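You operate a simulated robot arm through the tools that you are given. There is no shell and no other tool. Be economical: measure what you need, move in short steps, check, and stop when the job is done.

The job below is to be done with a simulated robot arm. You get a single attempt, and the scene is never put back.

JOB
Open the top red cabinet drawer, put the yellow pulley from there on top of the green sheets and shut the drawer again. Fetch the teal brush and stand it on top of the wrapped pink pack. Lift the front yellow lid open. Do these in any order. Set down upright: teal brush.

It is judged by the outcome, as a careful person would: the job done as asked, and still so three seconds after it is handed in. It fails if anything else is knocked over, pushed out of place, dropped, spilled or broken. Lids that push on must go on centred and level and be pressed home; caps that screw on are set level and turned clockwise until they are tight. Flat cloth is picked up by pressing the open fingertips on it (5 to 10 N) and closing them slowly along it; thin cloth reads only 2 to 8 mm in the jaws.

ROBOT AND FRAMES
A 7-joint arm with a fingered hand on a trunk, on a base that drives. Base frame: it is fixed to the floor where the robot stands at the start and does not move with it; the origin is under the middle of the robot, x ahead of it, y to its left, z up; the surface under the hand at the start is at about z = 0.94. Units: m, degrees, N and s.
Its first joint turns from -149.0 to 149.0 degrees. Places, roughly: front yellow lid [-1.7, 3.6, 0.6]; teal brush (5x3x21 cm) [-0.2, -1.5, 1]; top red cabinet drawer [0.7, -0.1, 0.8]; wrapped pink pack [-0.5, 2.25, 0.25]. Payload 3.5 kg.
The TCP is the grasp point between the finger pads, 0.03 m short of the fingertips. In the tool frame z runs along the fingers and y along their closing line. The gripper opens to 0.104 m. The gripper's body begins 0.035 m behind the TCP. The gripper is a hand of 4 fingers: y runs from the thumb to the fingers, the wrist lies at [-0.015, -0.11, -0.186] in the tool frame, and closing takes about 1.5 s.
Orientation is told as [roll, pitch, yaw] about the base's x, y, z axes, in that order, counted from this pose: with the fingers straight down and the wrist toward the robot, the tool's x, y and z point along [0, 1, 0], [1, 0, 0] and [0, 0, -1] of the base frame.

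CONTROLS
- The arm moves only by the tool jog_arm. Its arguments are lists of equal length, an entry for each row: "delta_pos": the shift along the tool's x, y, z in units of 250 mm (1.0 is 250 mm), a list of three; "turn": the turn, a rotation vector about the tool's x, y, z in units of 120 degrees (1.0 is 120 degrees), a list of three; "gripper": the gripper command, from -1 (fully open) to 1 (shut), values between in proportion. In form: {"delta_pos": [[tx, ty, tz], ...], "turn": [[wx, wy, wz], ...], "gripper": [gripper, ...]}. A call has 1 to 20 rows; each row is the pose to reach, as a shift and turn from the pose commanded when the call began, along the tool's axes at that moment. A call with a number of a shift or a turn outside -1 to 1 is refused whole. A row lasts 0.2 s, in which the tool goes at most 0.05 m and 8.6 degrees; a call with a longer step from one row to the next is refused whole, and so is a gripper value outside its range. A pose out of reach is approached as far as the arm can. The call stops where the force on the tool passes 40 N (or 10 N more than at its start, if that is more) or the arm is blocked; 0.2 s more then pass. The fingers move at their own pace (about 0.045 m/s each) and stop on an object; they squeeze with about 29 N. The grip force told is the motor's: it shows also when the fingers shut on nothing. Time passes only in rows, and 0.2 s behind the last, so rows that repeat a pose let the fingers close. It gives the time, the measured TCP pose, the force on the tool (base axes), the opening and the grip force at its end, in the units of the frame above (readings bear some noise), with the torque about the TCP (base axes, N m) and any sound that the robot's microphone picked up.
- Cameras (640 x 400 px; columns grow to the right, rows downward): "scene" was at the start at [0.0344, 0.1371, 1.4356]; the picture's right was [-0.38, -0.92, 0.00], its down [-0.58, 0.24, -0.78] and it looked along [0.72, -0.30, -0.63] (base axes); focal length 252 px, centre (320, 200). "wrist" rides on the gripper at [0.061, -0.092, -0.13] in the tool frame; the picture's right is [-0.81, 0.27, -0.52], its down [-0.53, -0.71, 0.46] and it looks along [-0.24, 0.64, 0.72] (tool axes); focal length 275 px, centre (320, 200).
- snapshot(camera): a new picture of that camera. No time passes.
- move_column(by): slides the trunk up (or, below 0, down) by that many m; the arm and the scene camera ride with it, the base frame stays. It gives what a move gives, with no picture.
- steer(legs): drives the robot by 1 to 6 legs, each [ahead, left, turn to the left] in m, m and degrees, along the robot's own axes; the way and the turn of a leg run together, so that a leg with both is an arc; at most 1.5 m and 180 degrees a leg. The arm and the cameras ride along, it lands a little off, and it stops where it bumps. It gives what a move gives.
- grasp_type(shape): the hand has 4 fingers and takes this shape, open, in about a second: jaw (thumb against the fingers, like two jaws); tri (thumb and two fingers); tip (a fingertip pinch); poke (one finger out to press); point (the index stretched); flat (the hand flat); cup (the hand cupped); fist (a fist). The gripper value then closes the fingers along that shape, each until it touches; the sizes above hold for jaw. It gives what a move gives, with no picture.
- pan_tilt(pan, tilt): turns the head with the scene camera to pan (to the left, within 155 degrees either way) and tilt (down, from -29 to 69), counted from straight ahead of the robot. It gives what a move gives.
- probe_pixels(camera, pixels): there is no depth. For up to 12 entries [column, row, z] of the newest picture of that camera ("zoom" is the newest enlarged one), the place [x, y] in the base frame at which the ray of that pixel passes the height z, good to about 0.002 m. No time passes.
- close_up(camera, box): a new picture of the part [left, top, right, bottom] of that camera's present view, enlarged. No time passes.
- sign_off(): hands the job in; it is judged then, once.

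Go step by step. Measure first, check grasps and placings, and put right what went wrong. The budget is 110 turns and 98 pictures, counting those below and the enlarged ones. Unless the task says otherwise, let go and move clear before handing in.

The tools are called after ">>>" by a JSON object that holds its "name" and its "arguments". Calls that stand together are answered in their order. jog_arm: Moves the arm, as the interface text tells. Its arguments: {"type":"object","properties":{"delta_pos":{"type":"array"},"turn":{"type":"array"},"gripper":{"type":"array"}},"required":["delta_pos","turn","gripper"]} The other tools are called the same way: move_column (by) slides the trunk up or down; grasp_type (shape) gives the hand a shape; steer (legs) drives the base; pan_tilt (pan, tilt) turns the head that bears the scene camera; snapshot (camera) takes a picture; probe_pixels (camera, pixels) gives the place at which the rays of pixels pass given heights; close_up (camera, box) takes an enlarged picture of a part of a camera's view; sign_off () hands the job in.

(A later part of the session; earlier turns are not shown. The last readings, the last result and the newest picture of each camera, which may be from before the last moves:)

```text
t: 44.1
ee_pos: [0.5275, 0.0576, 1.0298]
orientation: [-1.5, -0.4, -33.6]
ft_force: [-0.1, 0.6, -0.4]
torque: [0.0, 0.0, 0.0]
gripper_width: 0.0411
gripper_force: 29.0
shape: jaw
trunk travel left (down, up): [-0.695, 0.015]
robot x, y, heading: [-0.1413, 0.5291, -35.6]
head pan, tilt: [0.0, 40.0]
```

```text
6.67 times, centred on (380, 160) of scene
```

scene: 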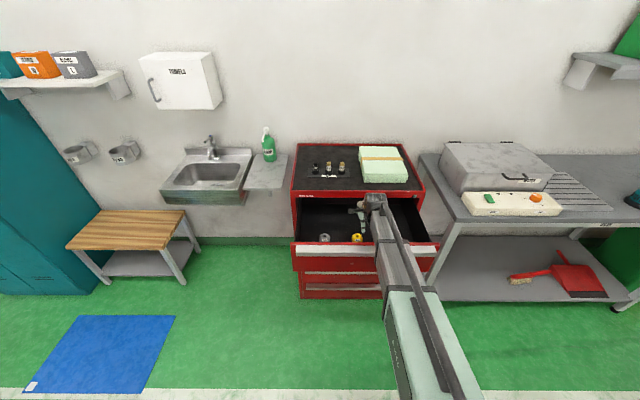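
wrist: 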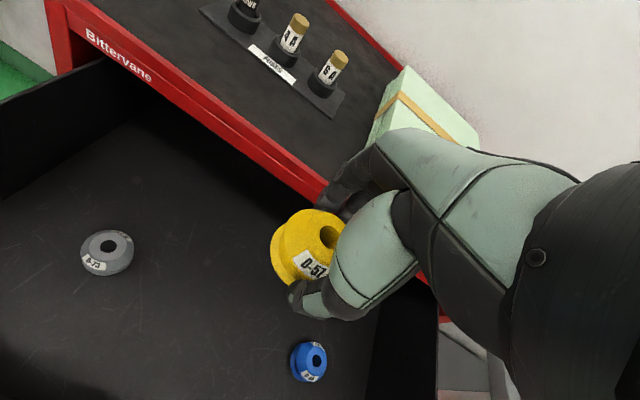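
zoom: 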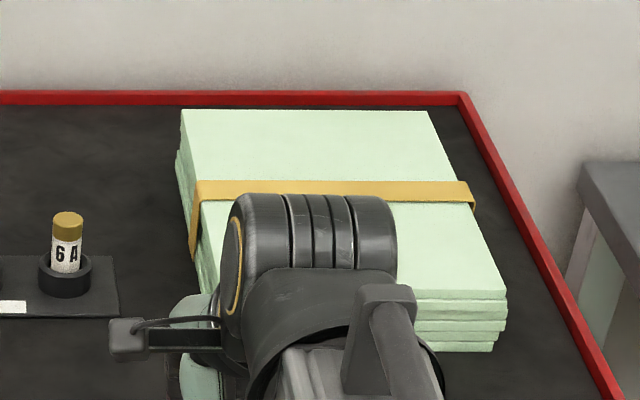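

Stack top is z≈0.978; free area in front of the strap around (0.675,-0.225). I'll raise the pulley, drive 0.2 m nearer and check.

>>> {"name": "jog_arm", "arguments": {"delta_pos": [[0, 0, -0.16], [0, 0, -0.32], [0, 0, -0.48], [0, 0, -0.48]], "turn": [[0, 0, 0], [0, 0, 0], [0, 0, 0], [0, 0, 0]], "gripper": [1, 1, 1, 1]}}

>>> {"name": "steer", "arguments": {"legs": [[0.2, 0, 0]]}}

>>> {"name": "snapshot", "arguments": {"camera": "wrist"}}

```text
t: 45.1
ee_pos: [0.5277, 0.0595, 1.1482]
orientation: [-1.4, -0.3, -33.6]
ft_force: [0.1, -0.6, -0.5]
torque: [0.01, 0.0, 0.01]
gripper_width: 0.0409
gripper_force: 28.1
shape: jaw
trunk travel left (down, up): [-0.695, 0.015]
robot x, y, heading: [-0.1405, 0.531, -35.4]
head pan, tilt: [0.0, 40.0]
```

```text
t: 46.8
ee_pos: [0.693, -0.0592, 1.1475]
orientation: [-1.3, -0.3, -33.5]
ft_force: [0.2, 0.6, -1.2]
torque: [0.01, 0.02, -0.02]
gripper_width: 0.0412
gripper_force: 28.9
shape: jaw
trunk travel left (down, up): [-0.695, 0.015]
robot x, y, heading: [0.0239, 0.4138, -35.5]
head pan, tilt: [0.0, 40.0]
```

```text
60 pictures are left
```

wrist: 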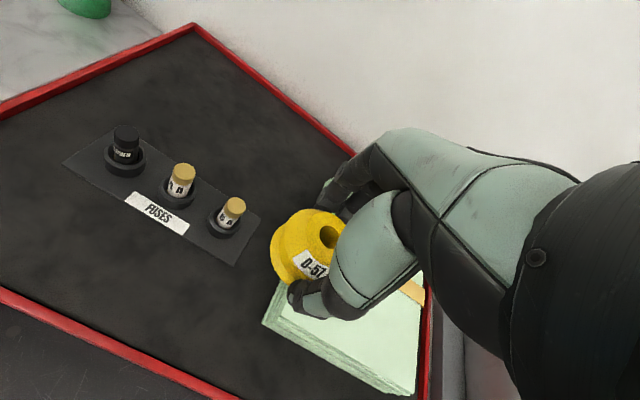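

I'll move the pulley over the sheet stack, then lower to just above it.

>>> {"name": "jog_arm", "arguments": {"delta_pos": [[-0.15, 0.08, 0], [-0.3, 0.16, 0], [-0.45, 0.24, 0], [-0.593, 0.306, 0], [-0.593, 0.306, 0.12], [-0.593, 0.306, 0.24], [-0.593, 0.306, 0.36], [-0.593, 0.306, 0.44], [-0.593, 0.306, 0.44]], "turn": [[0, 0, 0], [0, 0, 0], [0, 0, 0], [0, 0, 0], [0, 0, 0], [0, 0, 0], [0, 0, 0], [0, 0, 0], [0, 0, 0]], "gripper": [1, 1, 1, 1, 1, 1, 1, 1, 1]}}

>>> {"name": "snapshot", "arguments": {"camera": "wrist"}}

>>> {"name": "snapshot", "arguments": {"camera": "scene"}}

```text
t: 48.8
ee_pos: [0.6737, -0.2269, 1.0423]
orientation: [-1.4, -0.3, -33.5]
ft_force: [0.0, 0.6, -0.3]
torque: [-0.01, 0.01, -0.02]
gripper_width: 0.0412
gripper_force: 28.8
shape: jaw
trunk travel left (down, up): [-0.695, 0.015]
robot x, y, heading: [0.022, 0.4136, -35.8]
head pan, tilt: [0.0, 40.0]
```

```text
59 pictures are left
```

wrist: 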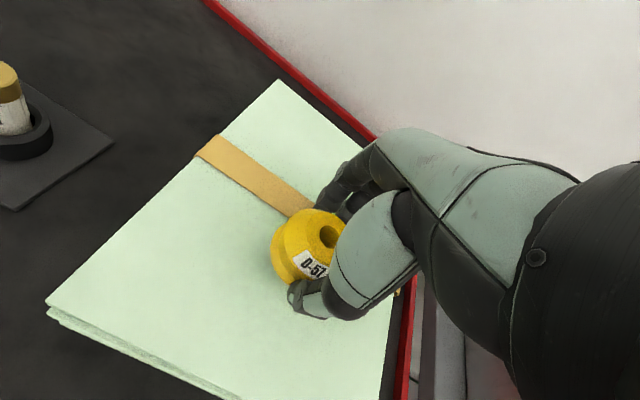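

```text
58 pictures are left
```

scene: 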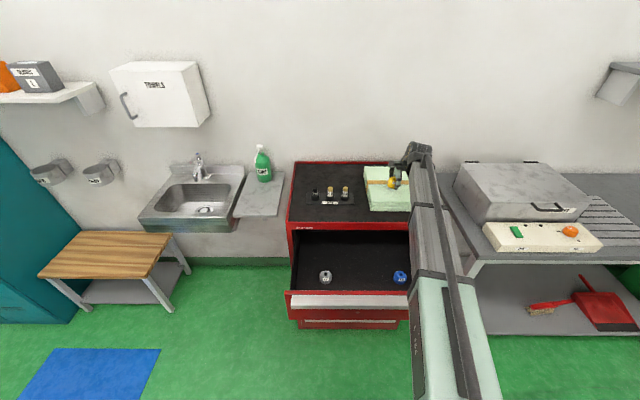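

Pulley hovers near the strap; I'll shift 2 cm back and 2 cm left for clearance, then lower to contact.

>>> {"name": "jog_arm", "arguments": {"delta_pos": [[0.08, -0.08, 0], [0.08, -0.08, 0.04], [0.08, -0.08, 0.08], [0.08, -0.08, 0.1], [0.08, -0.08, 0.11], [0.08, -0.08, 0.12], [0.08, -0.08, 0.125]], "turn": [[0, 0, 0], [0, 0, 0], [0, 0, 0], [0, 0, 0], [0, 0, 0], [0, 0, 0], [0, 0, 0]], "gripper": [1, 1, 1, 1, 1, 1, 1]}}

>>> {"name": "close_up", "arguments": {"camera": "wrist", "box": [200, 160, 400, 360]}}

```text
t: 49.8
ee_pos: [0.6671, -0.1997, 1.0258]
orientation: [-1.4, -1.2, -33.5]
ft_force: [-2.5, 1.7, 21.7]
torque: [0.37, 0.46, 0.0]
gripper_width: 0.0423
gripper_force: 29.2
shape: jaw
trunk travel left (down, up): [-0.695, 0.015]
robot x, y, heading: [0.0249, 0.4152, -35.4]
head pan, tilt: [0.0, 40.0]
stopped in row 5: the force on the tool passed its limit at 44 N (the readings are from after the stop); the commanded pose is now the measured one
```

```text
2.00 times, centred on (300, 260) of wrist
```

zoom: 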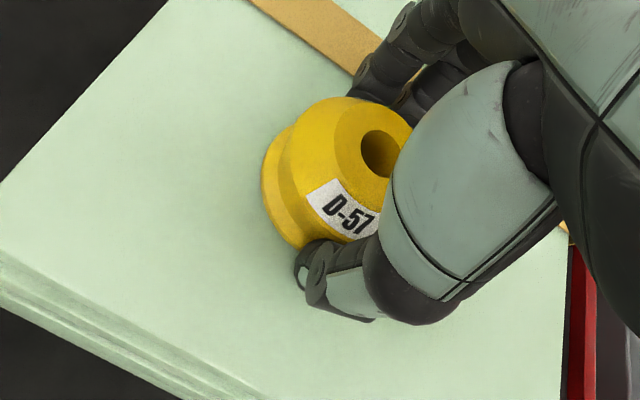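

Contact at TCP z 1.026: the pulley is on the sheets. I'll release and rise.

>>> {"name": "jog_arm", "arguments": {"delta_pos": [[0, 0, -0.004], [0, 0, -0.006], [0, 0, -0.006], [0, 0, -0.006], [0, 0, -0.006], [0, 0, -0.006], [0, 0, -0.006], [0, 0, -0.006]], "turn": [[0, 0, 0], [0, 0, 0], [0, 0, 0], [0, 0, 0], [0, 0, 0], [0, 0, 0], [0, 0, 0], [0, 0, 0]], "gripper": [0.8, 0.4, 0, -0.3, -0.6, -1, -1, -1]}}

>>> {"name": "jog_arm", "arguments": {"delta_pos": [[0, 0, -0.1], [0, 0, -0.25], [0, 0, -0.4], [0, 0, -0.55], [0, 0, -0.7]], "turn": [[0, 0, 0], [0, 0, 0], [0, 0, 0], [0, 0, 0], [0, 0, 0]], "gripper": [-1, -1, -1, -1, -1]}}

>>> {"name": "snapshot", "arguments": {"camera": "wrist"}}

```text
t: 51.4
ee_pos: [0.6718, -0.2022, 1.0234]
orientation: [-1.4, -1.1, -33.7]
ft_force: [-0.1, 1.2, 1.6]
torque: [-0.03, -0.03, -0.04]
gripper_width: 0.1034
gripper_force: 0.1
shape: jaw
trunk travel left (down, up): [-0.695, 0.015]
robot x, y, heading: [0.027, 0.4139, -35.6]
head pan, tilt: [0.0, 40.0]
stopped in row 7: the force on the tool passed its limit at 44 N (the readings are from after the stop); the commanded pose is now the measured one
```

```text
t: 52.6
ee_pos: [0.6714, -0.1969, 1.1994]
orientation: [-1.3, -1.0, -33.6]
ft_force: [-0.3, -0.5, 0.1]
torque: [0.01, 0.0, -0.01]
gripper_width: 0.1037
gripper_force: 0.0
shape: jaw
trunk travel left (down, up): [-0.695, 0.015]
robot x, y, heading: [0.0257, 0.4143, -35.6]
head pan, tilt: [0.0, 40.0]
```

```text
56 pictures are left
```

wrist: 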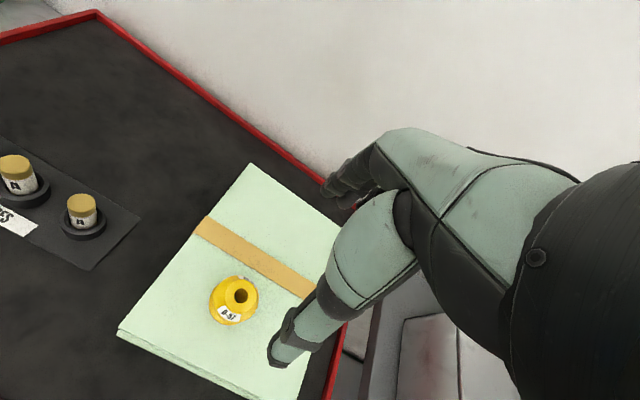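

The pulley stands on the sheets in front of the strap. Now I back away, lower the hand in front of the drawer, to push the handle with the palm.

>>> {"name": "steer", "arguments": {"legs": [[-0.6, 0, 0]]}}

>>> {"name": "jog_arm", "arguments": {"delta_pos": [[0.12, 0, 0], [0.24, 0, 0], [0.36, 0, 0], [0.48, 0, 0], [0.48, 0, 0]], "turn": [[0, 0, 0], [0, 0, 0], [0, 0, 0], [0, 0, 0], [0, 0, 0]], "gripper": [0, 0.5, 1, 1, 1]}}

>>> {"name": "move_column", "arguments": {"by": -0.36}}

>>> {"name": "snapshot", "arguments": {"camera": "scene"}}

```text
t: 56.0
ee_pos: [0.1813, 0.1533, 1.1999]
orientation: [-1.4, -1.2, -33.4]
ft_force: [-0.6, -0.5, 0.1]
torque: [-0.01, -0.01, -0.01]
gripper_width: 0.1035
gripper_force: 0.0
shape: jaw
trunk travel left (down, up): [-0.695, 0.015]
robot x, y, heading: [-0.4667, 0.7617, -35.4]
head pan, tilt: [0.0, 40.0]
```

```text
t: 57.1
ee_pos: [0.2487, 0.2535, 1.196]
orientation: [-1.4, -1.2, -33.5]
ft_force: [0.2, 0.0, 0.2]
torque: [0.01, 0.01, 0.02]
gripper_width: 0.0007
gripper_force: 0.0
shape: jaw
trunk travel left (down, up): [-0.695, 0.015]
robot x, y, heading: [-0.4676, 0.7585, -35.4]
head pan, tilt: [0.0, 40.0]
```

```text
t: 60.6
ee_pos: [0.2495, 0.2552, 0.8361]
orientation: [-1.4, -1.2, -33.5]
ft_force: [-0.4, 0.0, -0.2]
torque: [-0.01, 0.0, -0.01]
gripper_width: 0.0002
gripper_force: 29.0
shape: jaw
trunk travel left (down, up): [-0.335, 0.375]
robot x, y, heading: [-0.4663, 0.7627, -35.5]
head pan, tilt: [0.0, 40.0]
```

```text
55 pictures are left
```

scene: 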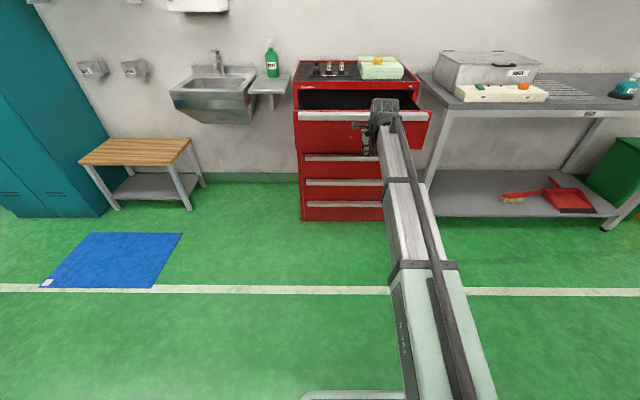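

The hand is ~0.11 m before the handle, centred. I'll drive forward to push the drawer, in legs.

>>> {"name": "steer", "arguments": {"legs": [[0.32, 0, 0]]}}

>>> {"name": "snapshot", "arguments": {"camera": "scene"}}

```text
t: 62.8
ee_pos: [0.5102, 0.067, 0.8363]
orientation: [-1.4, -1.1, -33.5]
ft_force: [-0.5, 0.2, 0.2]
torque: [-0.01, 0.01, -0.02]
gripper_width: 0.0
gripper_force: 28.9
shape: jaw
trunk travel left (down, up): [-0.335, 0.375]
robot x, y, heading: [-0.2075, 0.5756, -35.6]
head pan, tilt: [0.0, 40.0]
```

```text
54 pictures are left
```

scene: 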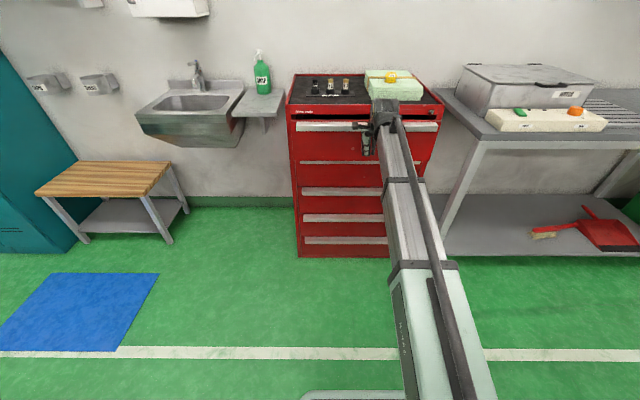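

Drawer nearly shut. I'll drive a further 5 cm, then press with the arm until resistance.

>>> {"name": "steer", "arguments": {"legs": [[0.04, 0, 0]]}}

>>> {"name": "jog_arm", "arguments": {"delta_pos": [[0, 0.02, 0], [0, 0.04, 0], [0, 0.06, 0], [0, 0.08, 0], [0, 0.1, 0], [0, 0.12, 0], [0, 0.14, 0], [0, 0.16, 0], [0, 0.18, 0], [0, 0.2, 0]], "turn": [[0, 0, 0], [0, 0, 0], [0, 0, 0], [0, 0, 0], [0, 0, 0], [0, 0, 0], [0, 0, 0], [0, 0, 0], [0, 0, 0], [0, 0, 0]], "gripper": [1, 1, 1, 1, 1, 1, 1, 1, 1, 1]}}

>>> {"name": "snapshot", "arguments": {"camera": "scene"}}

```text
t: 63.7
ee_pos: [0.5423, 0.0442, 0.8365]
orientation: [-1.3, -1.2, -33.6]
ft_force: [-0.1, -0.1, -0.6]
torque: [0.03, 0.04, -0.01]
gripper_width: 0.0
gripper_force: 28.4
shape: jaw
trunk travel left (down, up): [-0.335, 0.375]
robot x, y, heading: [-0.1698, 0.5517, -35.5]
head pan, tilt: [0.0, 40.0]
```

```text
t: 65.2
ee_pos: [0.5619, 0.0284, 0.8354]
orientation: [-1.3, -0.7, -33.6]
ft_force: [-11.2, 7.1, 2.0]
torque: [-0.53, -0.75, -0.11]
gripper_width: 0.0001
gripper_force: 29.0
shape: jaw
trunk travel left (down, up): [-0.335, 0.375]
robot x, y, heading: [-0.1707, 0.5528, -35.2]
head pan, tilt: [0.0, 40.0]
stopped in row 7: the force on the tool passed its limit at 47 N (the readings are from after the stop); the commanded pose is now the measured one
```

```text
53 pictures are left
```

scene: 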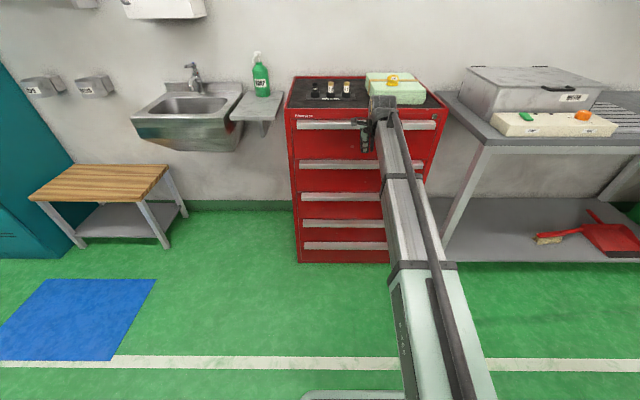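

Firm stop at 47 N and the drawer front looks flush — shut. I'll back off, raise the trunk, and look toward the brush.

>>> {"name": "steer", "arguments": {"legs": [[-0.3, 0, 0]]}}

>>> {"name": "move_column", "arguments": {"by": 0.36}}

>>> {"name": "close_up", "arguments": {"camera": "scene", "box": [270, 80, 450, 260]}}

>>> {"name": "pan_tilt", "arguments": {"pan": -60, "tilt": 25}}

>>> {"name": "snapshot", "arguments": {"camera": "scene"}}

```text
t: 67.3
ee_pos: [0.3225, 0.1994, 0.835]
orientation: [-1.4, -0.7, -33.6]
ft_force: [0.4, -0.9, 0.2]
torque: [-0.01, -0.01, 0.01]
gripper_width: 0.0
gripper_force: 29.3
shape: jaw
trunk travel left (down, up): [-0.335, 0.375]
robot x, y, heading: [-0.4113, 0.7224, -35.5]
head pan, tilt: [0.0, 40.0]
```

```text
t: 70.8
ee_pos: [0.3224, 0.1988, 1.1951]
orientation: [-1.4, -0.6, -33.7]
ft_force: [0.5, -0.3, -0.3]
torque: [-0.03, 0.01, 0.02]
gripper_width: 0.0
gripper_force: 28.8
shape: jaw
trunk travel left (down, up): [-0.695, 0.015]
robot x, y, heading: [-0.4129, 0.727, -35.3]
head pan, tilt: [0.0, 40.0]
```

```text
2.22 times, centred on (360, 170) of scene
```

zoom: 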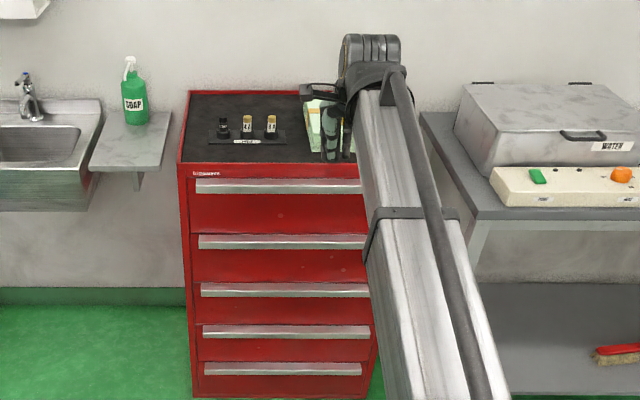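

```text
t: 72.1
ee_pos: [0.3227, 0.1998, 1.1964]
orientation: [-1.4, -0.6, -33.6]
ft_force: [-0.4, -0.6, -0.5]
torque: [-0.01, 0.01, -0.01]
gripper_width: 0.0
gripper_force: 29.0
shape: jaw
trunk travel left (down, up): [-0.695, 0.015]
robot x, y, heading: [-0.4176, 0.7285, -35.8]
head pan, tilt: [-60.0, 25.0]
```

```text
51 pictures are left
```

scene: 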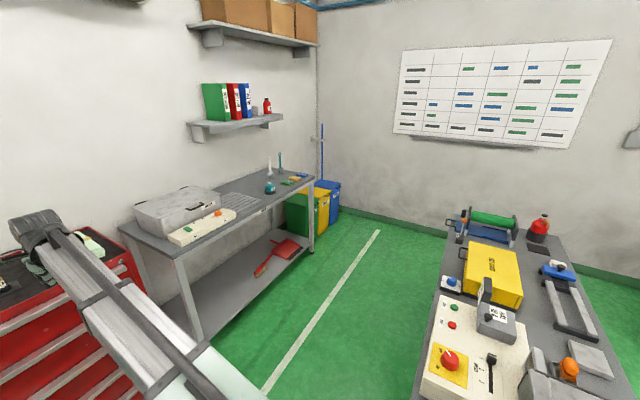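

The drawer is shut. The brush should be at the far end of the grey bench, around pixels (270–310,155–190). I'll enlarge it.

>>> {"name": "close_up", "arguments": {"camera": "scene", "box": [230, 140, 330, 202]}}

>>> {"name": "close_up", "arguments": {"camera": "scene", "box": [420, 190, 640, 400]}}

>>> {"name": "probe_pixels", "arguments": {"camera": "scene", "pixels": [[314, 180, 0.9], [245, 235, 0.9], [280, 172, 0.95], [300, 180, 0.92], [282, 160, 1.0], [310, 250, 0], [430, 390, 0.9], [455, 240, 0.9]]}}

```text
6.40 times, centred on (280, 171) of scene
```

zoom: 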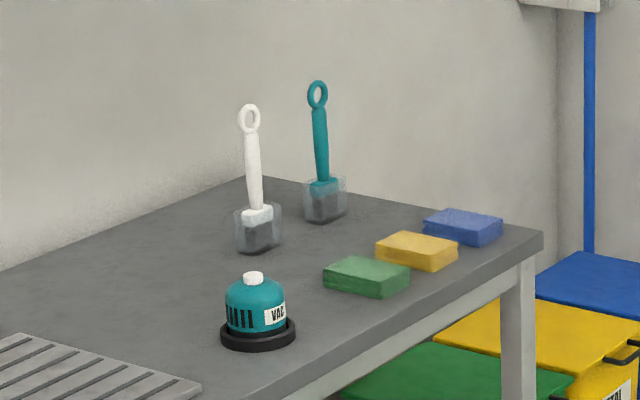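

```text
1.90 times, centred on (530, 295) of scene
```

zoom: 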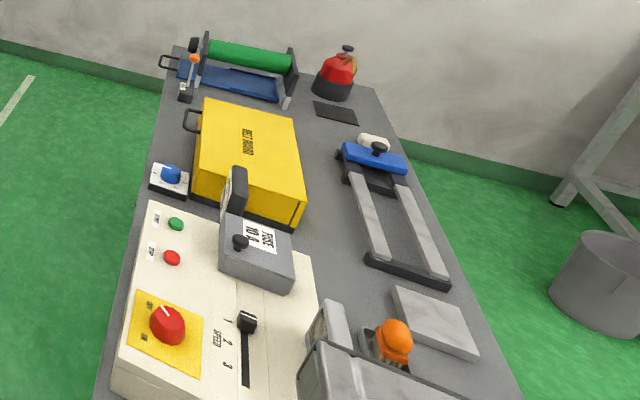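

```text
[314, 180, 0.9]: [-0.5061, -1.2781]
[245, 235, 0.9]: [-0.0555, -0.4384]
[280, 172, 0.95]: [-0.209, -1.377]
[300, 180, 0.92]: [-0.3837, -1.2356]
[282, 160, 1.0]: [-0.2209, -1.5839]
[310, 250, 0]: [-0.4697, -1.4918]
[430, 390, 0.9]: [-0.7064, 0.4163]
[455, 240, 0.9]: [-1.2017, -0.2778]
```

The teal brush stands in a clear cup at the bench's far end (zoom (320,150)), next to a white one. I'll tuck the arm, step into the aisle (≈1.06 m wide), turn along it and look.

>>> {"name": "jog_arm", "arguments": {"delta_pos": [[0, -0.16, -0.08], [0, -0.32, -0.16], [0, -0.48, -0.24], [0, -0.64, -0.32], [0, -0.8, -0.4], [0, -0.96, -0.44], [0, -0.96, -0.44]], "turn": [[0, 0, 0], [0, 0, 0], [0, 0, 0], [0, 0, 0], [0, 0, 0], [0, 0, 0], [0, 0, 0]], "gripper": [1, 1, 1, 1, 1, 1, 1]}}

>>> {"name": "steer", "arguments": {"legs": [[0.48, 0, 0], [0, 0, -90]]}}

>>> {"name": "pan_tilt", "arguments": {"pan": 0, "tilt": 30}}

>>> {"name": "snapshot", "arguments": {"camera": "scene"}}

```text
t: 73.7
ee_pos: [0.1242, 0.3357, 1.3019]
orientation: [-1.3, -0.6, -33.6]
ft_force: [0.6, 0.2, 0.1]
torque: [0.0, -0.03, -0.03]
gripper_width: 0.0001
gripper_force: 28.6
shape: jaw
trunk travel left (down, up): [-0.695, 0.015]
robot x, y, heading: [-0.4157, 0.7256, -35.4]
head pan, tilt: [-60.0, 25.0]
```

```text
t: 80.3
ee_pos: [-0.4134, -0.0916, 1.3012]
orientation: [-1.3, -0.7, -123.5]
ft_force: [0.4, 0.5, -1.0]
torque: [0.01, 0.0, -0.01]
gripper_width: 0.0002
gripper_force: 29.0
shape: jaw
trunk travel left (down, up): [-0.695, 0.015]
robot x, y, heading: [-0.0249, 0.45, -125.3]
head pan, tilt: [-60.0, 25.0]
```

```text
t: 81.6
ee_pos: [-0.413, -0.0928, 1.3032]
orientation: [-1.4, -0.7, -123.5]
ft_force: [0.4, 0.2, 0.9]
torque: [-0.03, 0.0, -0.02]
gripper_width: 0.0
gripper_force: 29.7
shape: jaw
trunk travel left (down, up): [-0.695, 0.015]
robot x, y, heading: [-0.0243, 0.4456, -125.3]
head pan, tilt: [0.0, 30.0]
```

```text
48 pictures are left
```

scene: 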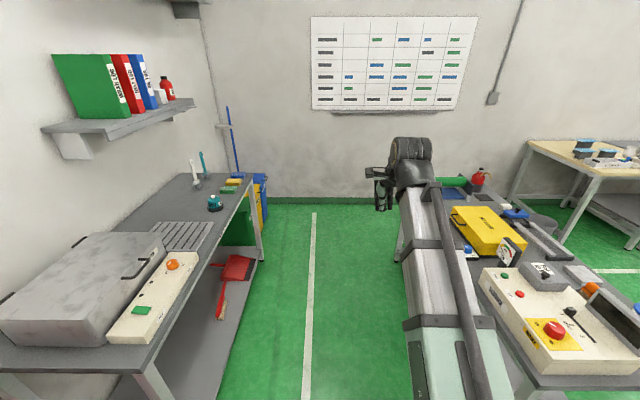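

The aisle is clear. I'll drive 1.45 m along it and look left at the brush.

>>> {"name": "steer", "arguments": {"legs": [[1.45, 0, 0]]}}

>>> {"name": "pan_tilt", "arguments": {"pan": 65, "tilt": 40}}

>>> {"name": "snapshot", "arguments": {"camera": "scene"}}

```text
t: 88.8
ee_pos: [-1.2464, -1.277, 1.3018]
orientation: [-1.4, -0.7, -123.2]
ft_force: [0.0, -0.5, -0.3]
torque: [0.02, 0.02, -0.01]
gripper_width: 0.0
gripper_force: 28.6
shape: jaw
trunk travel left (down, up): [-0.695, 0.015]
robot x, y, heading: [-0.8613, -0.7335, -125.1]
head pan, tilt: [0.0, 30.0]
```

```text
t: 90.2
ee_pos: [-1.2467, -1.2783, 1.3029]
orientation: [-1.4, -0.7, -123.1]
ft_force: [-0.3, -0.8, 0.1]
torque: [0.0, 0.03, 0.03]
gripper_width: 0.0001
gripper_force: 28.7
shape: jaw
trunk travel left (down, up): [-0.695, 0.015]
robot x, y, heading: [-0.8616, -0.7349, -125.4]
head pan, tilt: [65.0, 40.0]
```

```text
47 pictures are left
```

scene: 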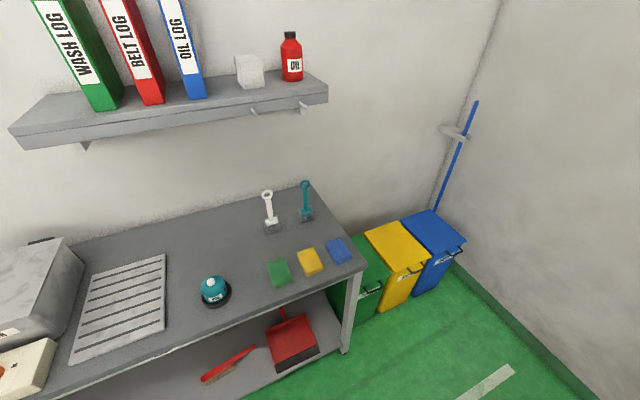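

>>> {"name": "close_up", "arguments": {"camera": "scene", "box": [245, 165, 345, 245]}}

>>> {"name": "probe_pixels", "arguments": {"camera": "scene", "pixels": [[306, 217, 0.9], [306, 217, 0.92], [305, 183, 1.1], [305, 183, 1.12], [365, 269, 0.9], [314, 185, 0.9], [58, 395, 0.9], [272, 228, 0.9], [256, 107, 1.5], [328, 97, 1.5]]}}

```text
5.00 times, centred on (295, 205) of scene
```

zoom: 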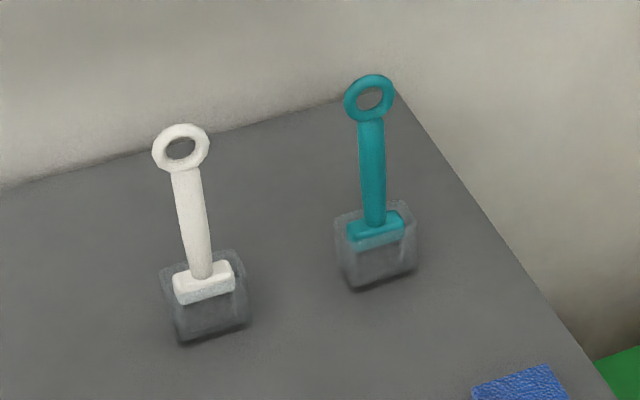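

```text
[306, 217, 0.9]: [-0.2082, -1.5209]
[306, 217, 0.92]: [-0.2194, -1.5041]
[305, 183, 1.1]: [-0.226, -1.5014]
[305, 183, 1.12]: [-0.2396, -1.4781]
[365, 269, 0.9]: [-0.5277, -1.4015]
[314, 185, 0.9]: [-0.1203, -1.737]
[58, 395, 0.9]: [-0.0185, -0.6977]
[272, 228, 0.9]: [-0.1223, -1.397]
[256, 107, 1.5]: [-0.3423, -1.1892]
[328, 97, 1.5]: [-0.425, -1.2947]
```

The brush stands at about (-0.215,-1.51), z 0.90 to 1.11, in a clear cup; a shelf hangs above. I'll drive opposite it and turn to face the bench.

>>> {"name": "steer", "arguments": {"legs": [[0.256, 0, 0], [0, 0, 90]]}}

>>> {"name": "pan_tilt", "arguments": {"pan": 0, "tilt": 25}}

>>> {"name": "snapshot", "arguments": {"camera": "scene"}}

>>> {"name": "snapshot", "arguments": {"camera": "wrist"}}

```text
t: 95.8
ee_pos: [-0.4695, -1.3384, 1.3018]
orientation: [-1.4, -0.7, -34.2]
ft_force: [0.3, -0.3, -0.4]
torque: [-0.01, -0.01, 0.01]
gripper_width: 0.0002
gripper_force: 28.5
shape: jaw
trunk travel left (down, up): [-0.695, 0.015]
robot x, y, heading: [-1.0007, -0.9422, -36.0]
head pan, tilt: [65.0, 40.0]
```

```text
t: 97.2
ee_pos: [-0.4713, -1.3376, 1.3032]
orientation: [-1.3, -0.6, -34.1]
ft_force: [-0.6, -0.5, -0.5]
torque: [0.0, -0.03, -0.02]
gripper_width: 0.0
gripper_force: 28.4
shape: jaw
trunk travel left (down, up): [-0.695, 0.015]
robot x, y, heading: [-1.0016, -0.9448, -36.0]
head pan, tilt: [0.0, 25.0]
```

```text
45 pictures are left
```

scene: 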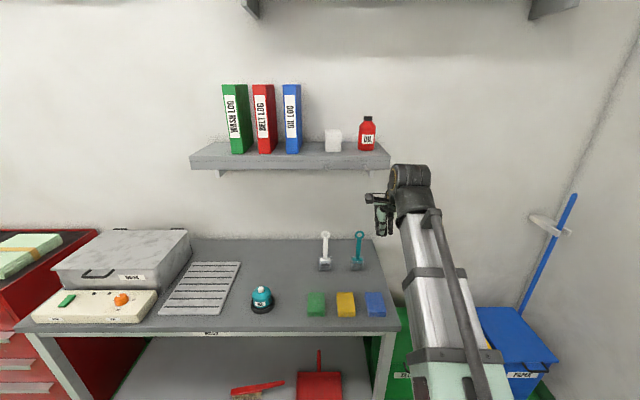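

```text
44 pictures are left
```

wrist: 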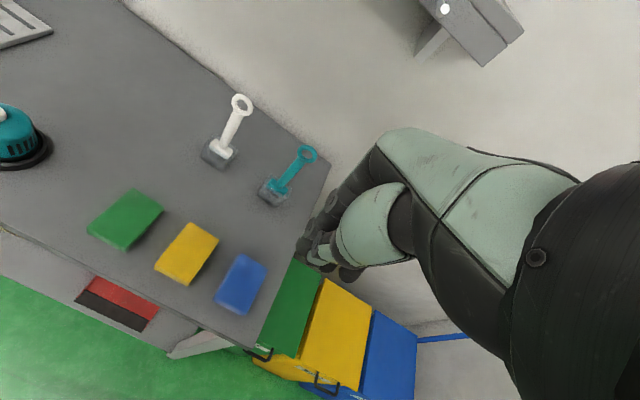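

>>> {"name": "probe_pixels", "arguments": {"camera": "scene", "pixels": [[390, 162, 1.5], [390, 162, 1.4], [390, 162, 1.3], [356, 268, 0.9], [358, 234, 1.11], [358, 234, 1.09], [357, 256, 0.96], [326, 268, 0.9]]}}

>>> {"name": "probe_pixels", "arguments": {"camera": "wrist", "pixels": [[274, 193, 0.9], [274, 193, 0.92], [308, 154, 1.11], [308, 154, 1.09], [282, 184, 0.96], [485, 65, 1.4], [485, 65, 1.35]]}}

>>> {"name": "close_up", "arguments": {"camera": "scene", "box": [310, 220, 400, 280]}}

>>> {"name": "close_up", "arguments": {"camera": "wrist", "box": [190, 80, 340, 220]}}

```text
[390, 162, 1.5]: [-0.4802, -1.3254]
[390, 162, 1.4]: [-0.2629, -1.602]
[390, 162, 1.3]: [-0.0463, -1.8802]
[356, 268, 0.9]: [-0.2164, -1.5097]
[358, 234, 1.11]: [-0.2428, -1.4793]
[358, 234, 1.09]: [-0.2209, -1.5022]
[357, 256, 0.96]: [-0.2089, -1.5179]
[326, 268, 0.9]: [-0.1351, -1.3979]
```

```text
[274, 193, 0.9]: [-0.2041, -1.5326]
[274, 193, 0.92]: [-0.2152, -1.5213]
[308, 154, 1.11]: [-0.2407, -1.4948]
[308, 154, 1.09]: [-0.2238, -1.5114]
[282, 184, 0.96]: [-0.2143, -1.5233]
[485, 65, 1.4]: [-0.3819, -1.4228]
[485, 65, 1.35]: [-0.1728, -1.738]
```

```text
6.67 times, centred on (355, 250) of scene
```

zoom: 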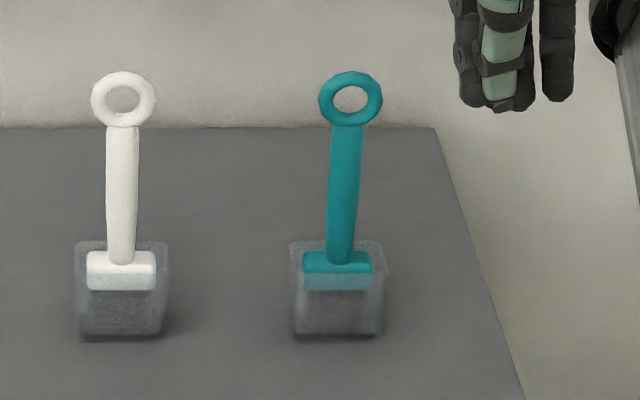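

```text
2.86 times, centred on (265, 150) of wrist
```

zoom: 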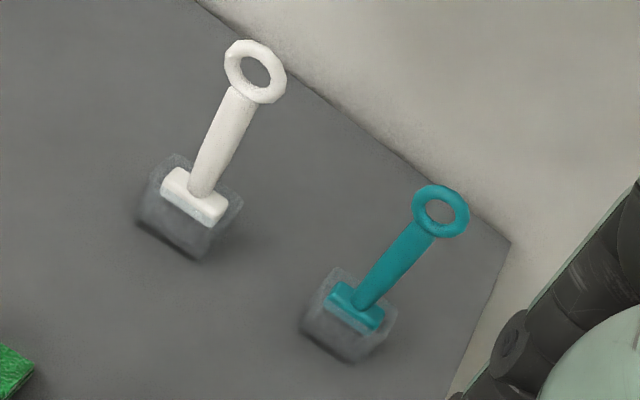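

Brush axis ≈(-0.215,-1.515), ring centre z≈1.09, ring facing the robot; the shelf edge (z≈1.4) is near above. I'll drive 0.13 m closer and open the gripper.

>>> {"name": "steer", "arguments": {"legs": [[0.13, 0, 0]]}}

>>> {"name": "jog_arm", "arguments": {"delta_pos": [[0, 0, 0.14], [0, 0, 0.28], [0, 0, 0.42], [0, 0, 0.54], [0, 0.1, 0.54], [0, 0.2, 0.54], [0, 0.3, 0.54], [0, 0.4, 0.54], [0, 0.4, 0.54]], "turn": [[0, 0, 0], [0, 0, 0], [0, 0, 0], [0, 0, 0], [0, 0, 0], [0, 0, 0], [0, 0, 0], [0, 0, 0], [0, 0, 0]], "gripper": [-1, -1, -1, -1, -1, -1, -1, -1, -1]}}

>>> {"name": "snapshot", "arguments": {"camera": "wrist"}}

>>> {"name": "snapshot", "arguments": {"camera": "scene"}}

```text
t: 98.5
ee_pos: [-0.3639, -1.4173, 1.3019]
orientation: [-1.5, -0.6, -34.3]
ft_force: [0.2, -0.5, -1.2]
torque: [0.01, 0.01, -0.03]
gripper_width: 0.0001
gripper_force: 29.5
shape: jaw
trunk travel left (down, up): [-0.695, 0.015]
robot x, y, heading: [-0.8998, -1.0189, -36.4]
head pan, tilt: [0.0, 25.0]
```

```text
t: 100.5
ee_pos: [-0.2819, -1.4763, 1.168]
orientation: [-1.4, -0.7, -34.2]
ft_force: [-0.5, -0.1, 0.7]
torque: [-0.02, 0.0, 0.01]
gripper_width: 0.1038
gripper_force: 0.1
shape: jaw
trunk travel left (down, up): [-0.695, 0.015]
robot x, y, heading: [-0.901, -1.0164, -36.1]
head pan, tilt: [0.0, 25.0]
```

```text
41 pictures are left
```

wrist: 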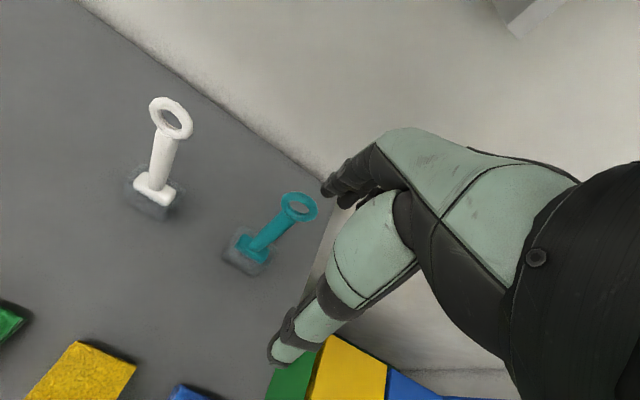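

```text
40 pictures are left
```

scene: 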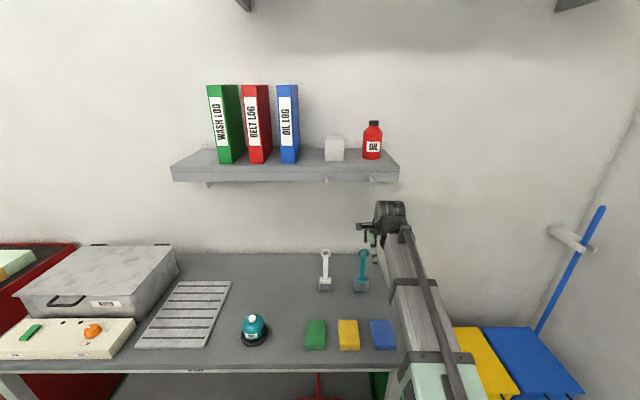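

>>> {"name": "probe_pixels", "arguments": {"camera": "wrist", "pixels": [[299, 207, 1.09], [299, 207, 1.08], [299, 207, 1.1], [249, 255, 0.94], [300, 193, 1.11], [284, 222, 1.06]]}}

>>> {"name": "probe_pixels", "arguments": {"camera": "scene", "pixels": [[362, 253, 1.09], [362, 253, 1.08], [361, 285, 0.91]]}}

```text
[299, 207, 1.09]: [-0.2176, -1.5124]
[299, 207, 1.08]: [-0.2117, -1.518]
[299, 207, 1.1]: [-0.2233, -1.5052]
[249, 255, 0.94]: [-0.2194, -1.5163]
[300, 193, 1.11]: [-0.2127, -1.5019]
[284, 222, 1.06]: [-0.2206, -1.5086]
```

```text
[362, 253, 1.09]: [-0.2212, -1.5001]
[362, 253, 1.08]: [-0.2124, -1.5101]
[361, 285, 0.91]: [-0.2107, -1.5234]
```

Brush confirmed at (-0.217,-1.513). I'll move over it and lower around the ring to z 1.08.

>>> {"name": "jog_arm", "arguments": {"delta_pos": [[0.024, 0.1, 0], [0.024, 0.2, 0], [0.024, 0.298, 0], [0.024, 0.298, 0], [0.024, 0.298, 0.12], [0.024, 0.298, 0.24], [0.024, 0.298, 0.35], [0.024, 0.298, 0.35]], "turn": [[0, 0, 0], [0, 0, 0], [0, 0, 0], [0, 0, 0], [0, 0, 0], [0, 0, 0], [0, 0, 0], [0, 0, 0]], "gripper": [-1, -1, -1, -1, -1, -1, -1, -1]}}

>>> {"name": "snapshot", "arguments": {"camera": "wrist"}}

>>> {"name": "close_up", "arguments": {"camera": "scene", "box": [310, 150, 450, 300]}}

```text
t: 102.3
ee_pos: [-0.2182, -1.5156, 1.0805]
orientation: [-1.4, -0.6, -34.3]
ft_force: [0.9, 0.6, 0.2]
torque: [-0.02, -0.05, 0.0]
gripper_width: 0.104
gripper_force: 0.1
shape: jaw
trunk travel left (down, up): [-0.695, 0.015]
robot x, y, heading: [-0.9004, -1.0243, -36.2]
head pan, tilt: [0.0, 25.0]
```

```text
39 pictures are left
```

wrist: 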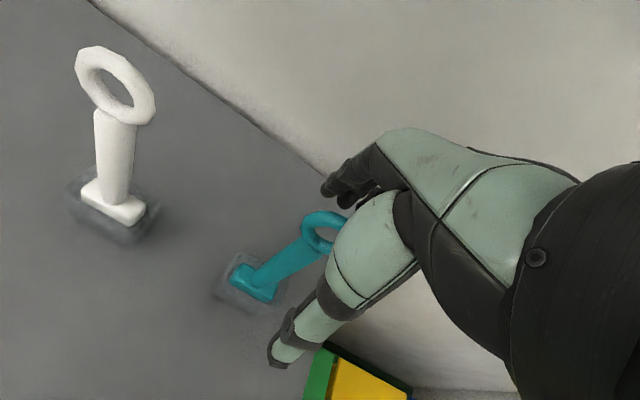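

```text
2.67 times, centred on (380, 225) of scene
```

zoom: 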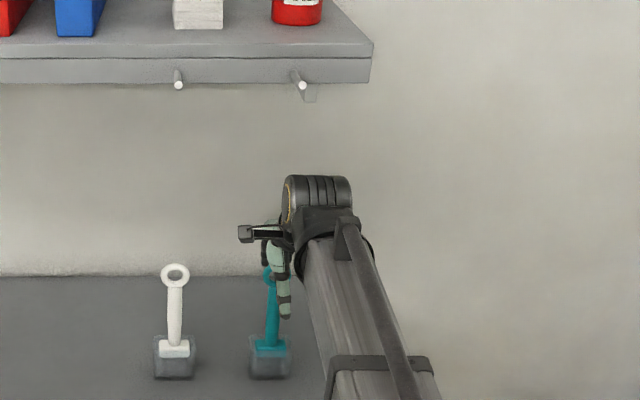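

The ring is between thumb and fingers. Closing.

>>> {"name": "jog_arm", "arguments": {"delta_pos": [[0, 0, 0], [0, 0, 0], [0, 0, 0], [0, 0, 0], [0, 0, 0], [0, 0, 0], [0, 0, 0], [0, 0, 0], [0, 0, 0]], "turn": [[0, 0, 0], [0, 0, 0], [0, 0, 0], [0, 0, 0], [0, 0, 0], [0, 0, 0], [0, 0, 0], [0, 0, 0], [0, 0, 0]], "gripper": [-0.7, -0.4, -0.1, 0.2, 0.5, 0.8, 1, 1, 1]}}

>>> {"name": "snapshot", "arguments": {"camera": "wrist"}}

```text
t: 104.3
ee_pos: [-0.2183, -1.5163, 1.0817]
orientation: [-1.3, -0.8, -34.2]
ft_force: [-0.7, -0.7, 6.9]
torque: [0.03, 0.02, 0.0]
gripper_width: 0.0031
gripper_force: 28.7
shape: jaw
trunk travel left (down, up): [-0.695, 0.015]
robot x, y, heading: [-0.8987, -1.0195, -36.2]
head pan, tilt: [0.0, 25.0]
```

```text
37 pictures are left
```

wrist: 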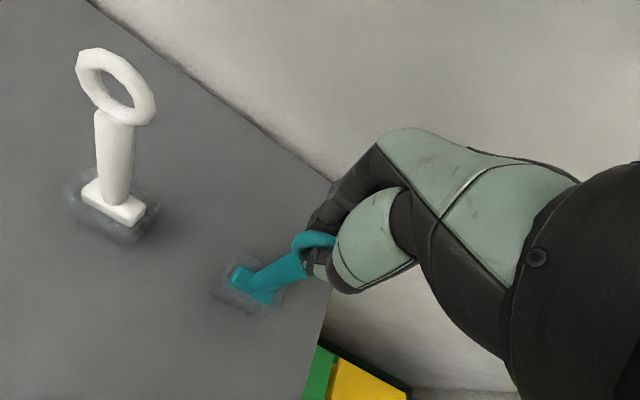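

Opening reads only 3 mm, so the grip may have slid into the ring's hole. Looking closely.

>>> {"name": "close_up", "arguments": {"camera": "wrist", "box": [210, 190, 360, 320]}}

>>> {"name": "close_up", "arguments": {"camera": "scene", "box": [340, 220, 400, 300]}}

```text
3.08 times, centred on (285, 255) of wrist
```

zoom: 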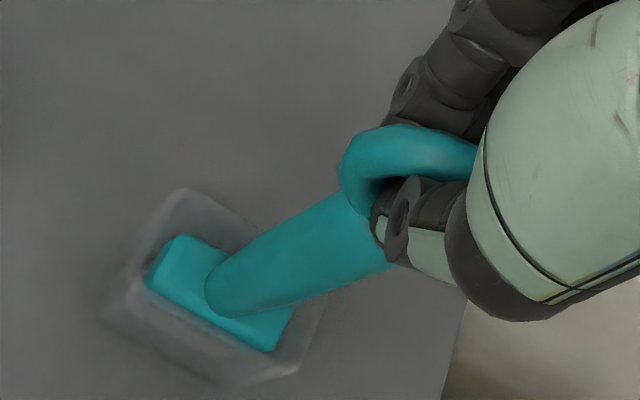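

```text
5.00 times, centred on (370, 260) of scene
```

zoom: 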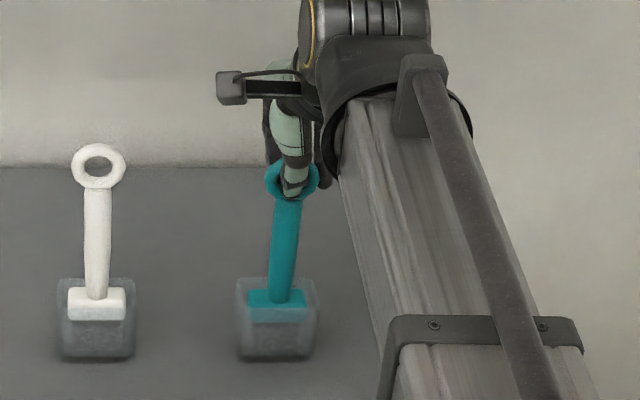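

The thumb passed through the ring's hole, hooking it positively. I'll lift gently 8.5 cm and see how the brush hangs.

>>> {"name": "jog_arm", "arguments": {"delta_pos": [[0, 0, -0.04], [0, 0, -0.08], [0, 0, -0.14], [0, 0, -0.2], [0, 0, -0.26], [0, 0, -0.32], [0, 0, -0.34], [0, 0, -0.34]], "turn": [[0, 0, 0], [0, 0, 0], [0, 0, 0], [0, 0, 0], [0, 0, 0], [0, 0, 0], [0, 0, 0], [0, 0, 0]], "gripper": [1, 1, 1, 1, 1, 1, 1, 1]}}

>>> {"name": "snapshot", "arguments": {"camera": "wrist"}}

>>> {"name": "close_up", "arguments": {"camera": "scene", "box": [310, 150, 430, 300]}}

```text
t: 106.1
ee_pos: [-0.2181, -1.5113, 1.1666]
orientation: [-1.4, -0.7, -34.1]
ft_force: [-0.2, -0.3, 0.0]
torque: [0.04, -0.02, 0.02]
gripper_width: 0.0032
gripper_force: 28.5
shape: jaw
trunk travel left (down, up): [-0.695, 0.015]
robot x, y, heading: [-0.8993, -1.017, -36.3]
head pan, tilt: [0.0, 25.0]
```

```text
34 pictures are left
```

wrist: 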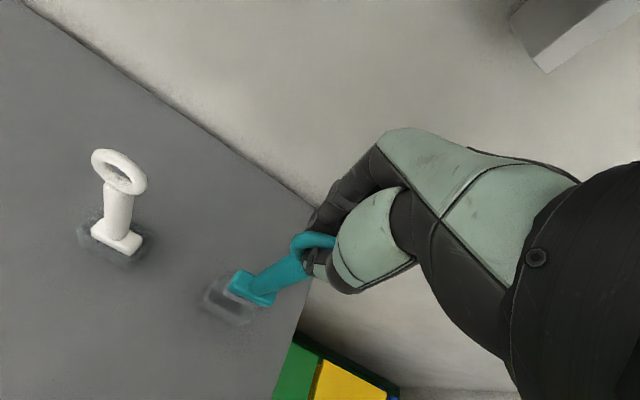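

```text
2.67 times, centred on (370, 225) of scene
```

zoom: 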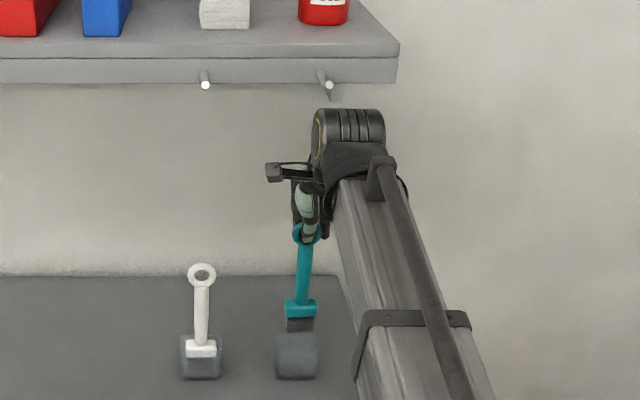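

The brush hangs upright and is clear of its cup. I'll lift slightly more, retract, and raise to travel height.

>>> {"name": "jog_arm", "arguments": {"delta_pos": [[0, 0, -0.06], [0, -0.08, -0.08], [0, -0.2, -0.1], [0, -0.35, -0.14], [0, -0.5, -0.25], [0, -0.65, -0.4], [0, -0.8, -0.55], [0, -0.95, -0.7], [0, -0.95, -0.7]], "turn": [[0, 0, 0], [0, 0, 0], [0, 0, 0], [0, 0, 0], [0, 0, 0], [0, 0, 0], [0, 0, 0], [0, 0, 0], [0, 0, 0]], "gripper": [1, 1, 1, 1, 1, 1, 1, 1, 1]}}

>>> {"name": "steer", "arguments": {"legs": [[-0.14, 0, 0], [0, 0, 90]]}}

>>> {"name": "snapshot", "arguments": {"camera": "wrist"}}

>>> {"name": "snapshot", "arguments": {"camera": "scene"}}

```text
refused: row 6 steps farther than a row can; nothing moved
```

```text
t: 111.2
ee_pos: [-0.5096, -0.2619, 1.1656]
orientation: [-1.3, -0.7, 55.0]
ft_force: [0.5, 0.4, 0.0]
torque: [-0.02, 0.01, 0.01]
gripper_width: 0.0028
gripper_force: 29.2
shape: jaw
trunk travel left (down, up): [-0.695, 0.015]
robot x, y, heading: [-1.0124, -0.937, 53.1]
head pan, tilt: [0.0, 25.0]
```

```text
32 pictures are left
```

wrist: 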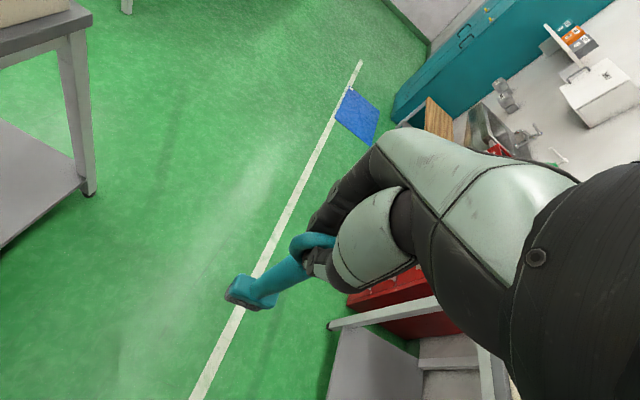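

```text
31 pictures are left
```

scene: 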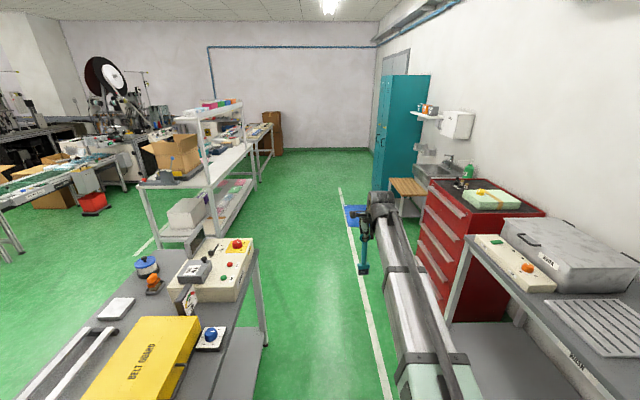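

The arm retract was refused, so the turn ran with the arm extended and the brush bottom near z 0.99. I must check that nothing on the bench was touched.

>>> {"name": "pan_tilt", "arguments": {"pan": -75, "tilt": 35}}

>>> {"name": "snapshot", "arguments": {"camera": "scene"}}

```text
t: 112.7
ee_pos: [-0.5107, -0.261, 1.1658]
orientation: [-1.5, -0.8, 55.0]
ft_force: [-0.2, 0.3, 0.0]
torque: [0.01, 0.02, 0.03]
gripper_width: 0.0029
gripper_force: 28.6
shape: jaw
trunk travel left (down, up): [-0.695, 0.015]
robot x, y, heading: [-1.0148, -0.9364, 53.3]
head pan, tilt: [-75.0, 35.0]
```

```text
30 pictures are left
```

scene: 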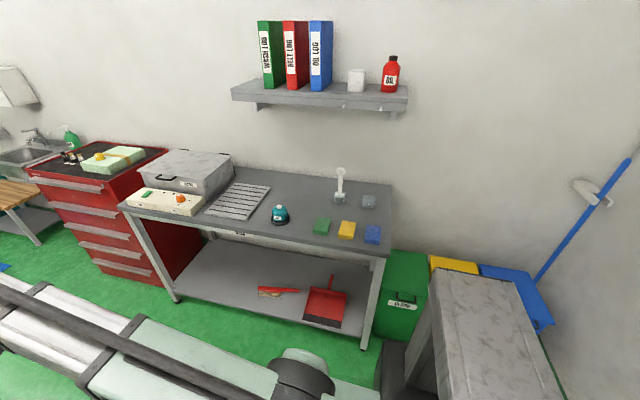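

Everything on the bench is undisturbed. Now I retract and raise the arm properly, and look ahead toward the pack.

>>> {"name": "jog_arm", "arguments": {"delta_pos": [[0, -0.06, -0.06], [0, -0.18, -0.16], [0, -0.3, -0.26], [0, -0.42, -0.36], [0, -0.54, -0.46], [0, -0.66, -0.52], [0, -0.78, -0.56], [0, -0.84, -0.56], [0, -0.84, -0.56]], "turn": [[0, 0, 0], [0, 0, 0], [0, 0, 0], [0, 0, 0], [0, 0, 0], [0, 0, 0], [0, 0, 0], [0, 0, 0], [0, 0, 0]], "gripper": [1, 1, 1, 1, 1, 1, 1, 1, 1]}}

>>> {"name": "steer", "arguments": {"legs": [[1.45, 0, 0]]}}

>>> {"name": "pan_tilt", "arguments": {"pan": 35, "tilt": 28}}

>>> {"name": "snapshot", "arguments": {"camera": "scene"}}

```text
t: 114.7
ee_pos: [-0.6325, -0.4344, 1.3036]
orientation: [-1.4, -0.7, 55.1]
ft_force: [-0.2, 0.8, -1.3]
torque: [0.0, -0.07, 0.05]
gripper_width: 0.0029
gripper_force: 28.9
shape: jaw
trunk travel left (down, up): [-0.695, 0.015]
robot x, y, heading: [-1.0144, -0.933, 53.1]
head pan, tilt: [-75.0, 35.0]
```

```text
t: 121.8
ee_pos: [0.2357, 0.7188, 1.3033]
orientation: [-1.4, -0.7, 54.8]
ft_force: [-0.1, -0.6, -0.6]
torque: [0.0, -0.03, 0.04]
gripper_width: 0.0026
gripper_force: 28.3
shape: jaw
trunk travel left (down, up): [-0.695, 0.015]
robot x, y, heading: [-0.1436, 0.2183, 52.9]
head pan, tilt: [-75.0, 35.0]
```

```text
t: 123.7
ee_pos: [0.2358, 0.7188, 1.3035]
orientation: [-1.4, -0.8, 54.8]
ft_force: [-0.5, -0.8, -0.5]
torque: [0.01, 0.0, -0.01]
gripper_width: 0.0026
gripper_force: 28.4
shape: jaw
trunk travel left (down, up): [-0.695, 0.015]
robot x, y, heading: [-0.1438, 0.2139, 53.1]
head pan, tilt: [35.0, 28.0]
```

```text
29 pictures are left
```

scene: 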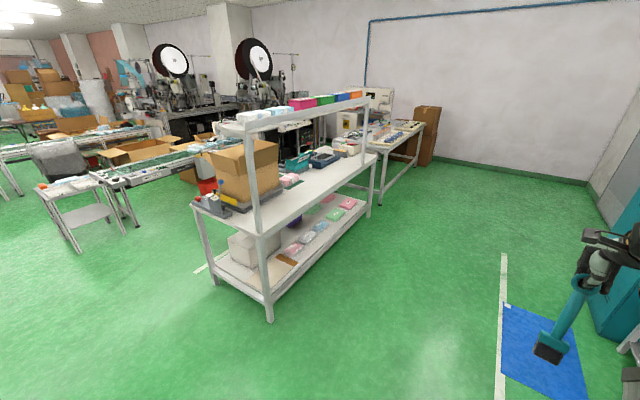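

A rack with packs on its lower shelf is ahead. I'll enlarge it and probe which is near (-0.5,2.25).

>>> {"name": "close_up", "arguments": {"camera": "scene", "box": [200, 130, 400, 320]}}

>>> {"name": "probe_pixels", "arguments": {"camera": "scene", "pixels": [[292, 251, 0.25], [307, 238, 0.25], [334, 214, 0.25], [348, 203, 0.25], [270, 322, 0], [369, 215, 0], [268, 295, 0.22], [258, 232, 0.9], [377, 156, 0.9], [214, 285, 0]]}}

```text
2.11 times, centred on (300, 225) of scene
```

zoom: 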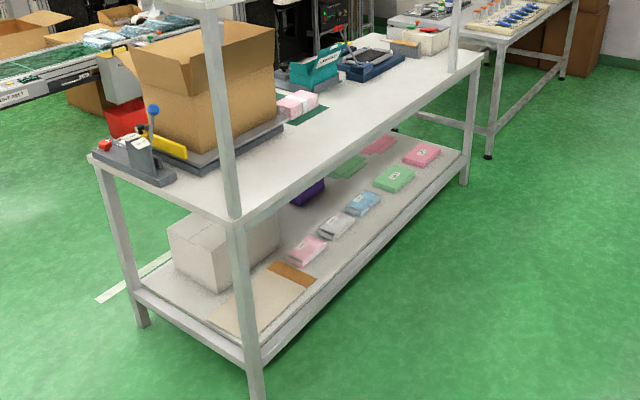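

```text
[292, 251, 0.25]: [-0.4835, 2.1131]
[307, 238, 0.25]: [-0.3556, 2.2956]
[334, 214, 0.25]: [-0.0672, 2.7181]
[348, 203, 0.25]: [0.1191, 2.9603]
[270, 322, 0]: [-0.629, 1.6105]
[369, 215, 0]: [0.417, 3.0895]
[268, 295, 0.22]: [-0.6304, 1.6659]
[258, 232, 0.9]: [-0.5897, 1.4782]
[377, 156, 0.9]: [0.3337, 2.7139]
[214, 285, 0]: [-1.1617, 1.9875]
```

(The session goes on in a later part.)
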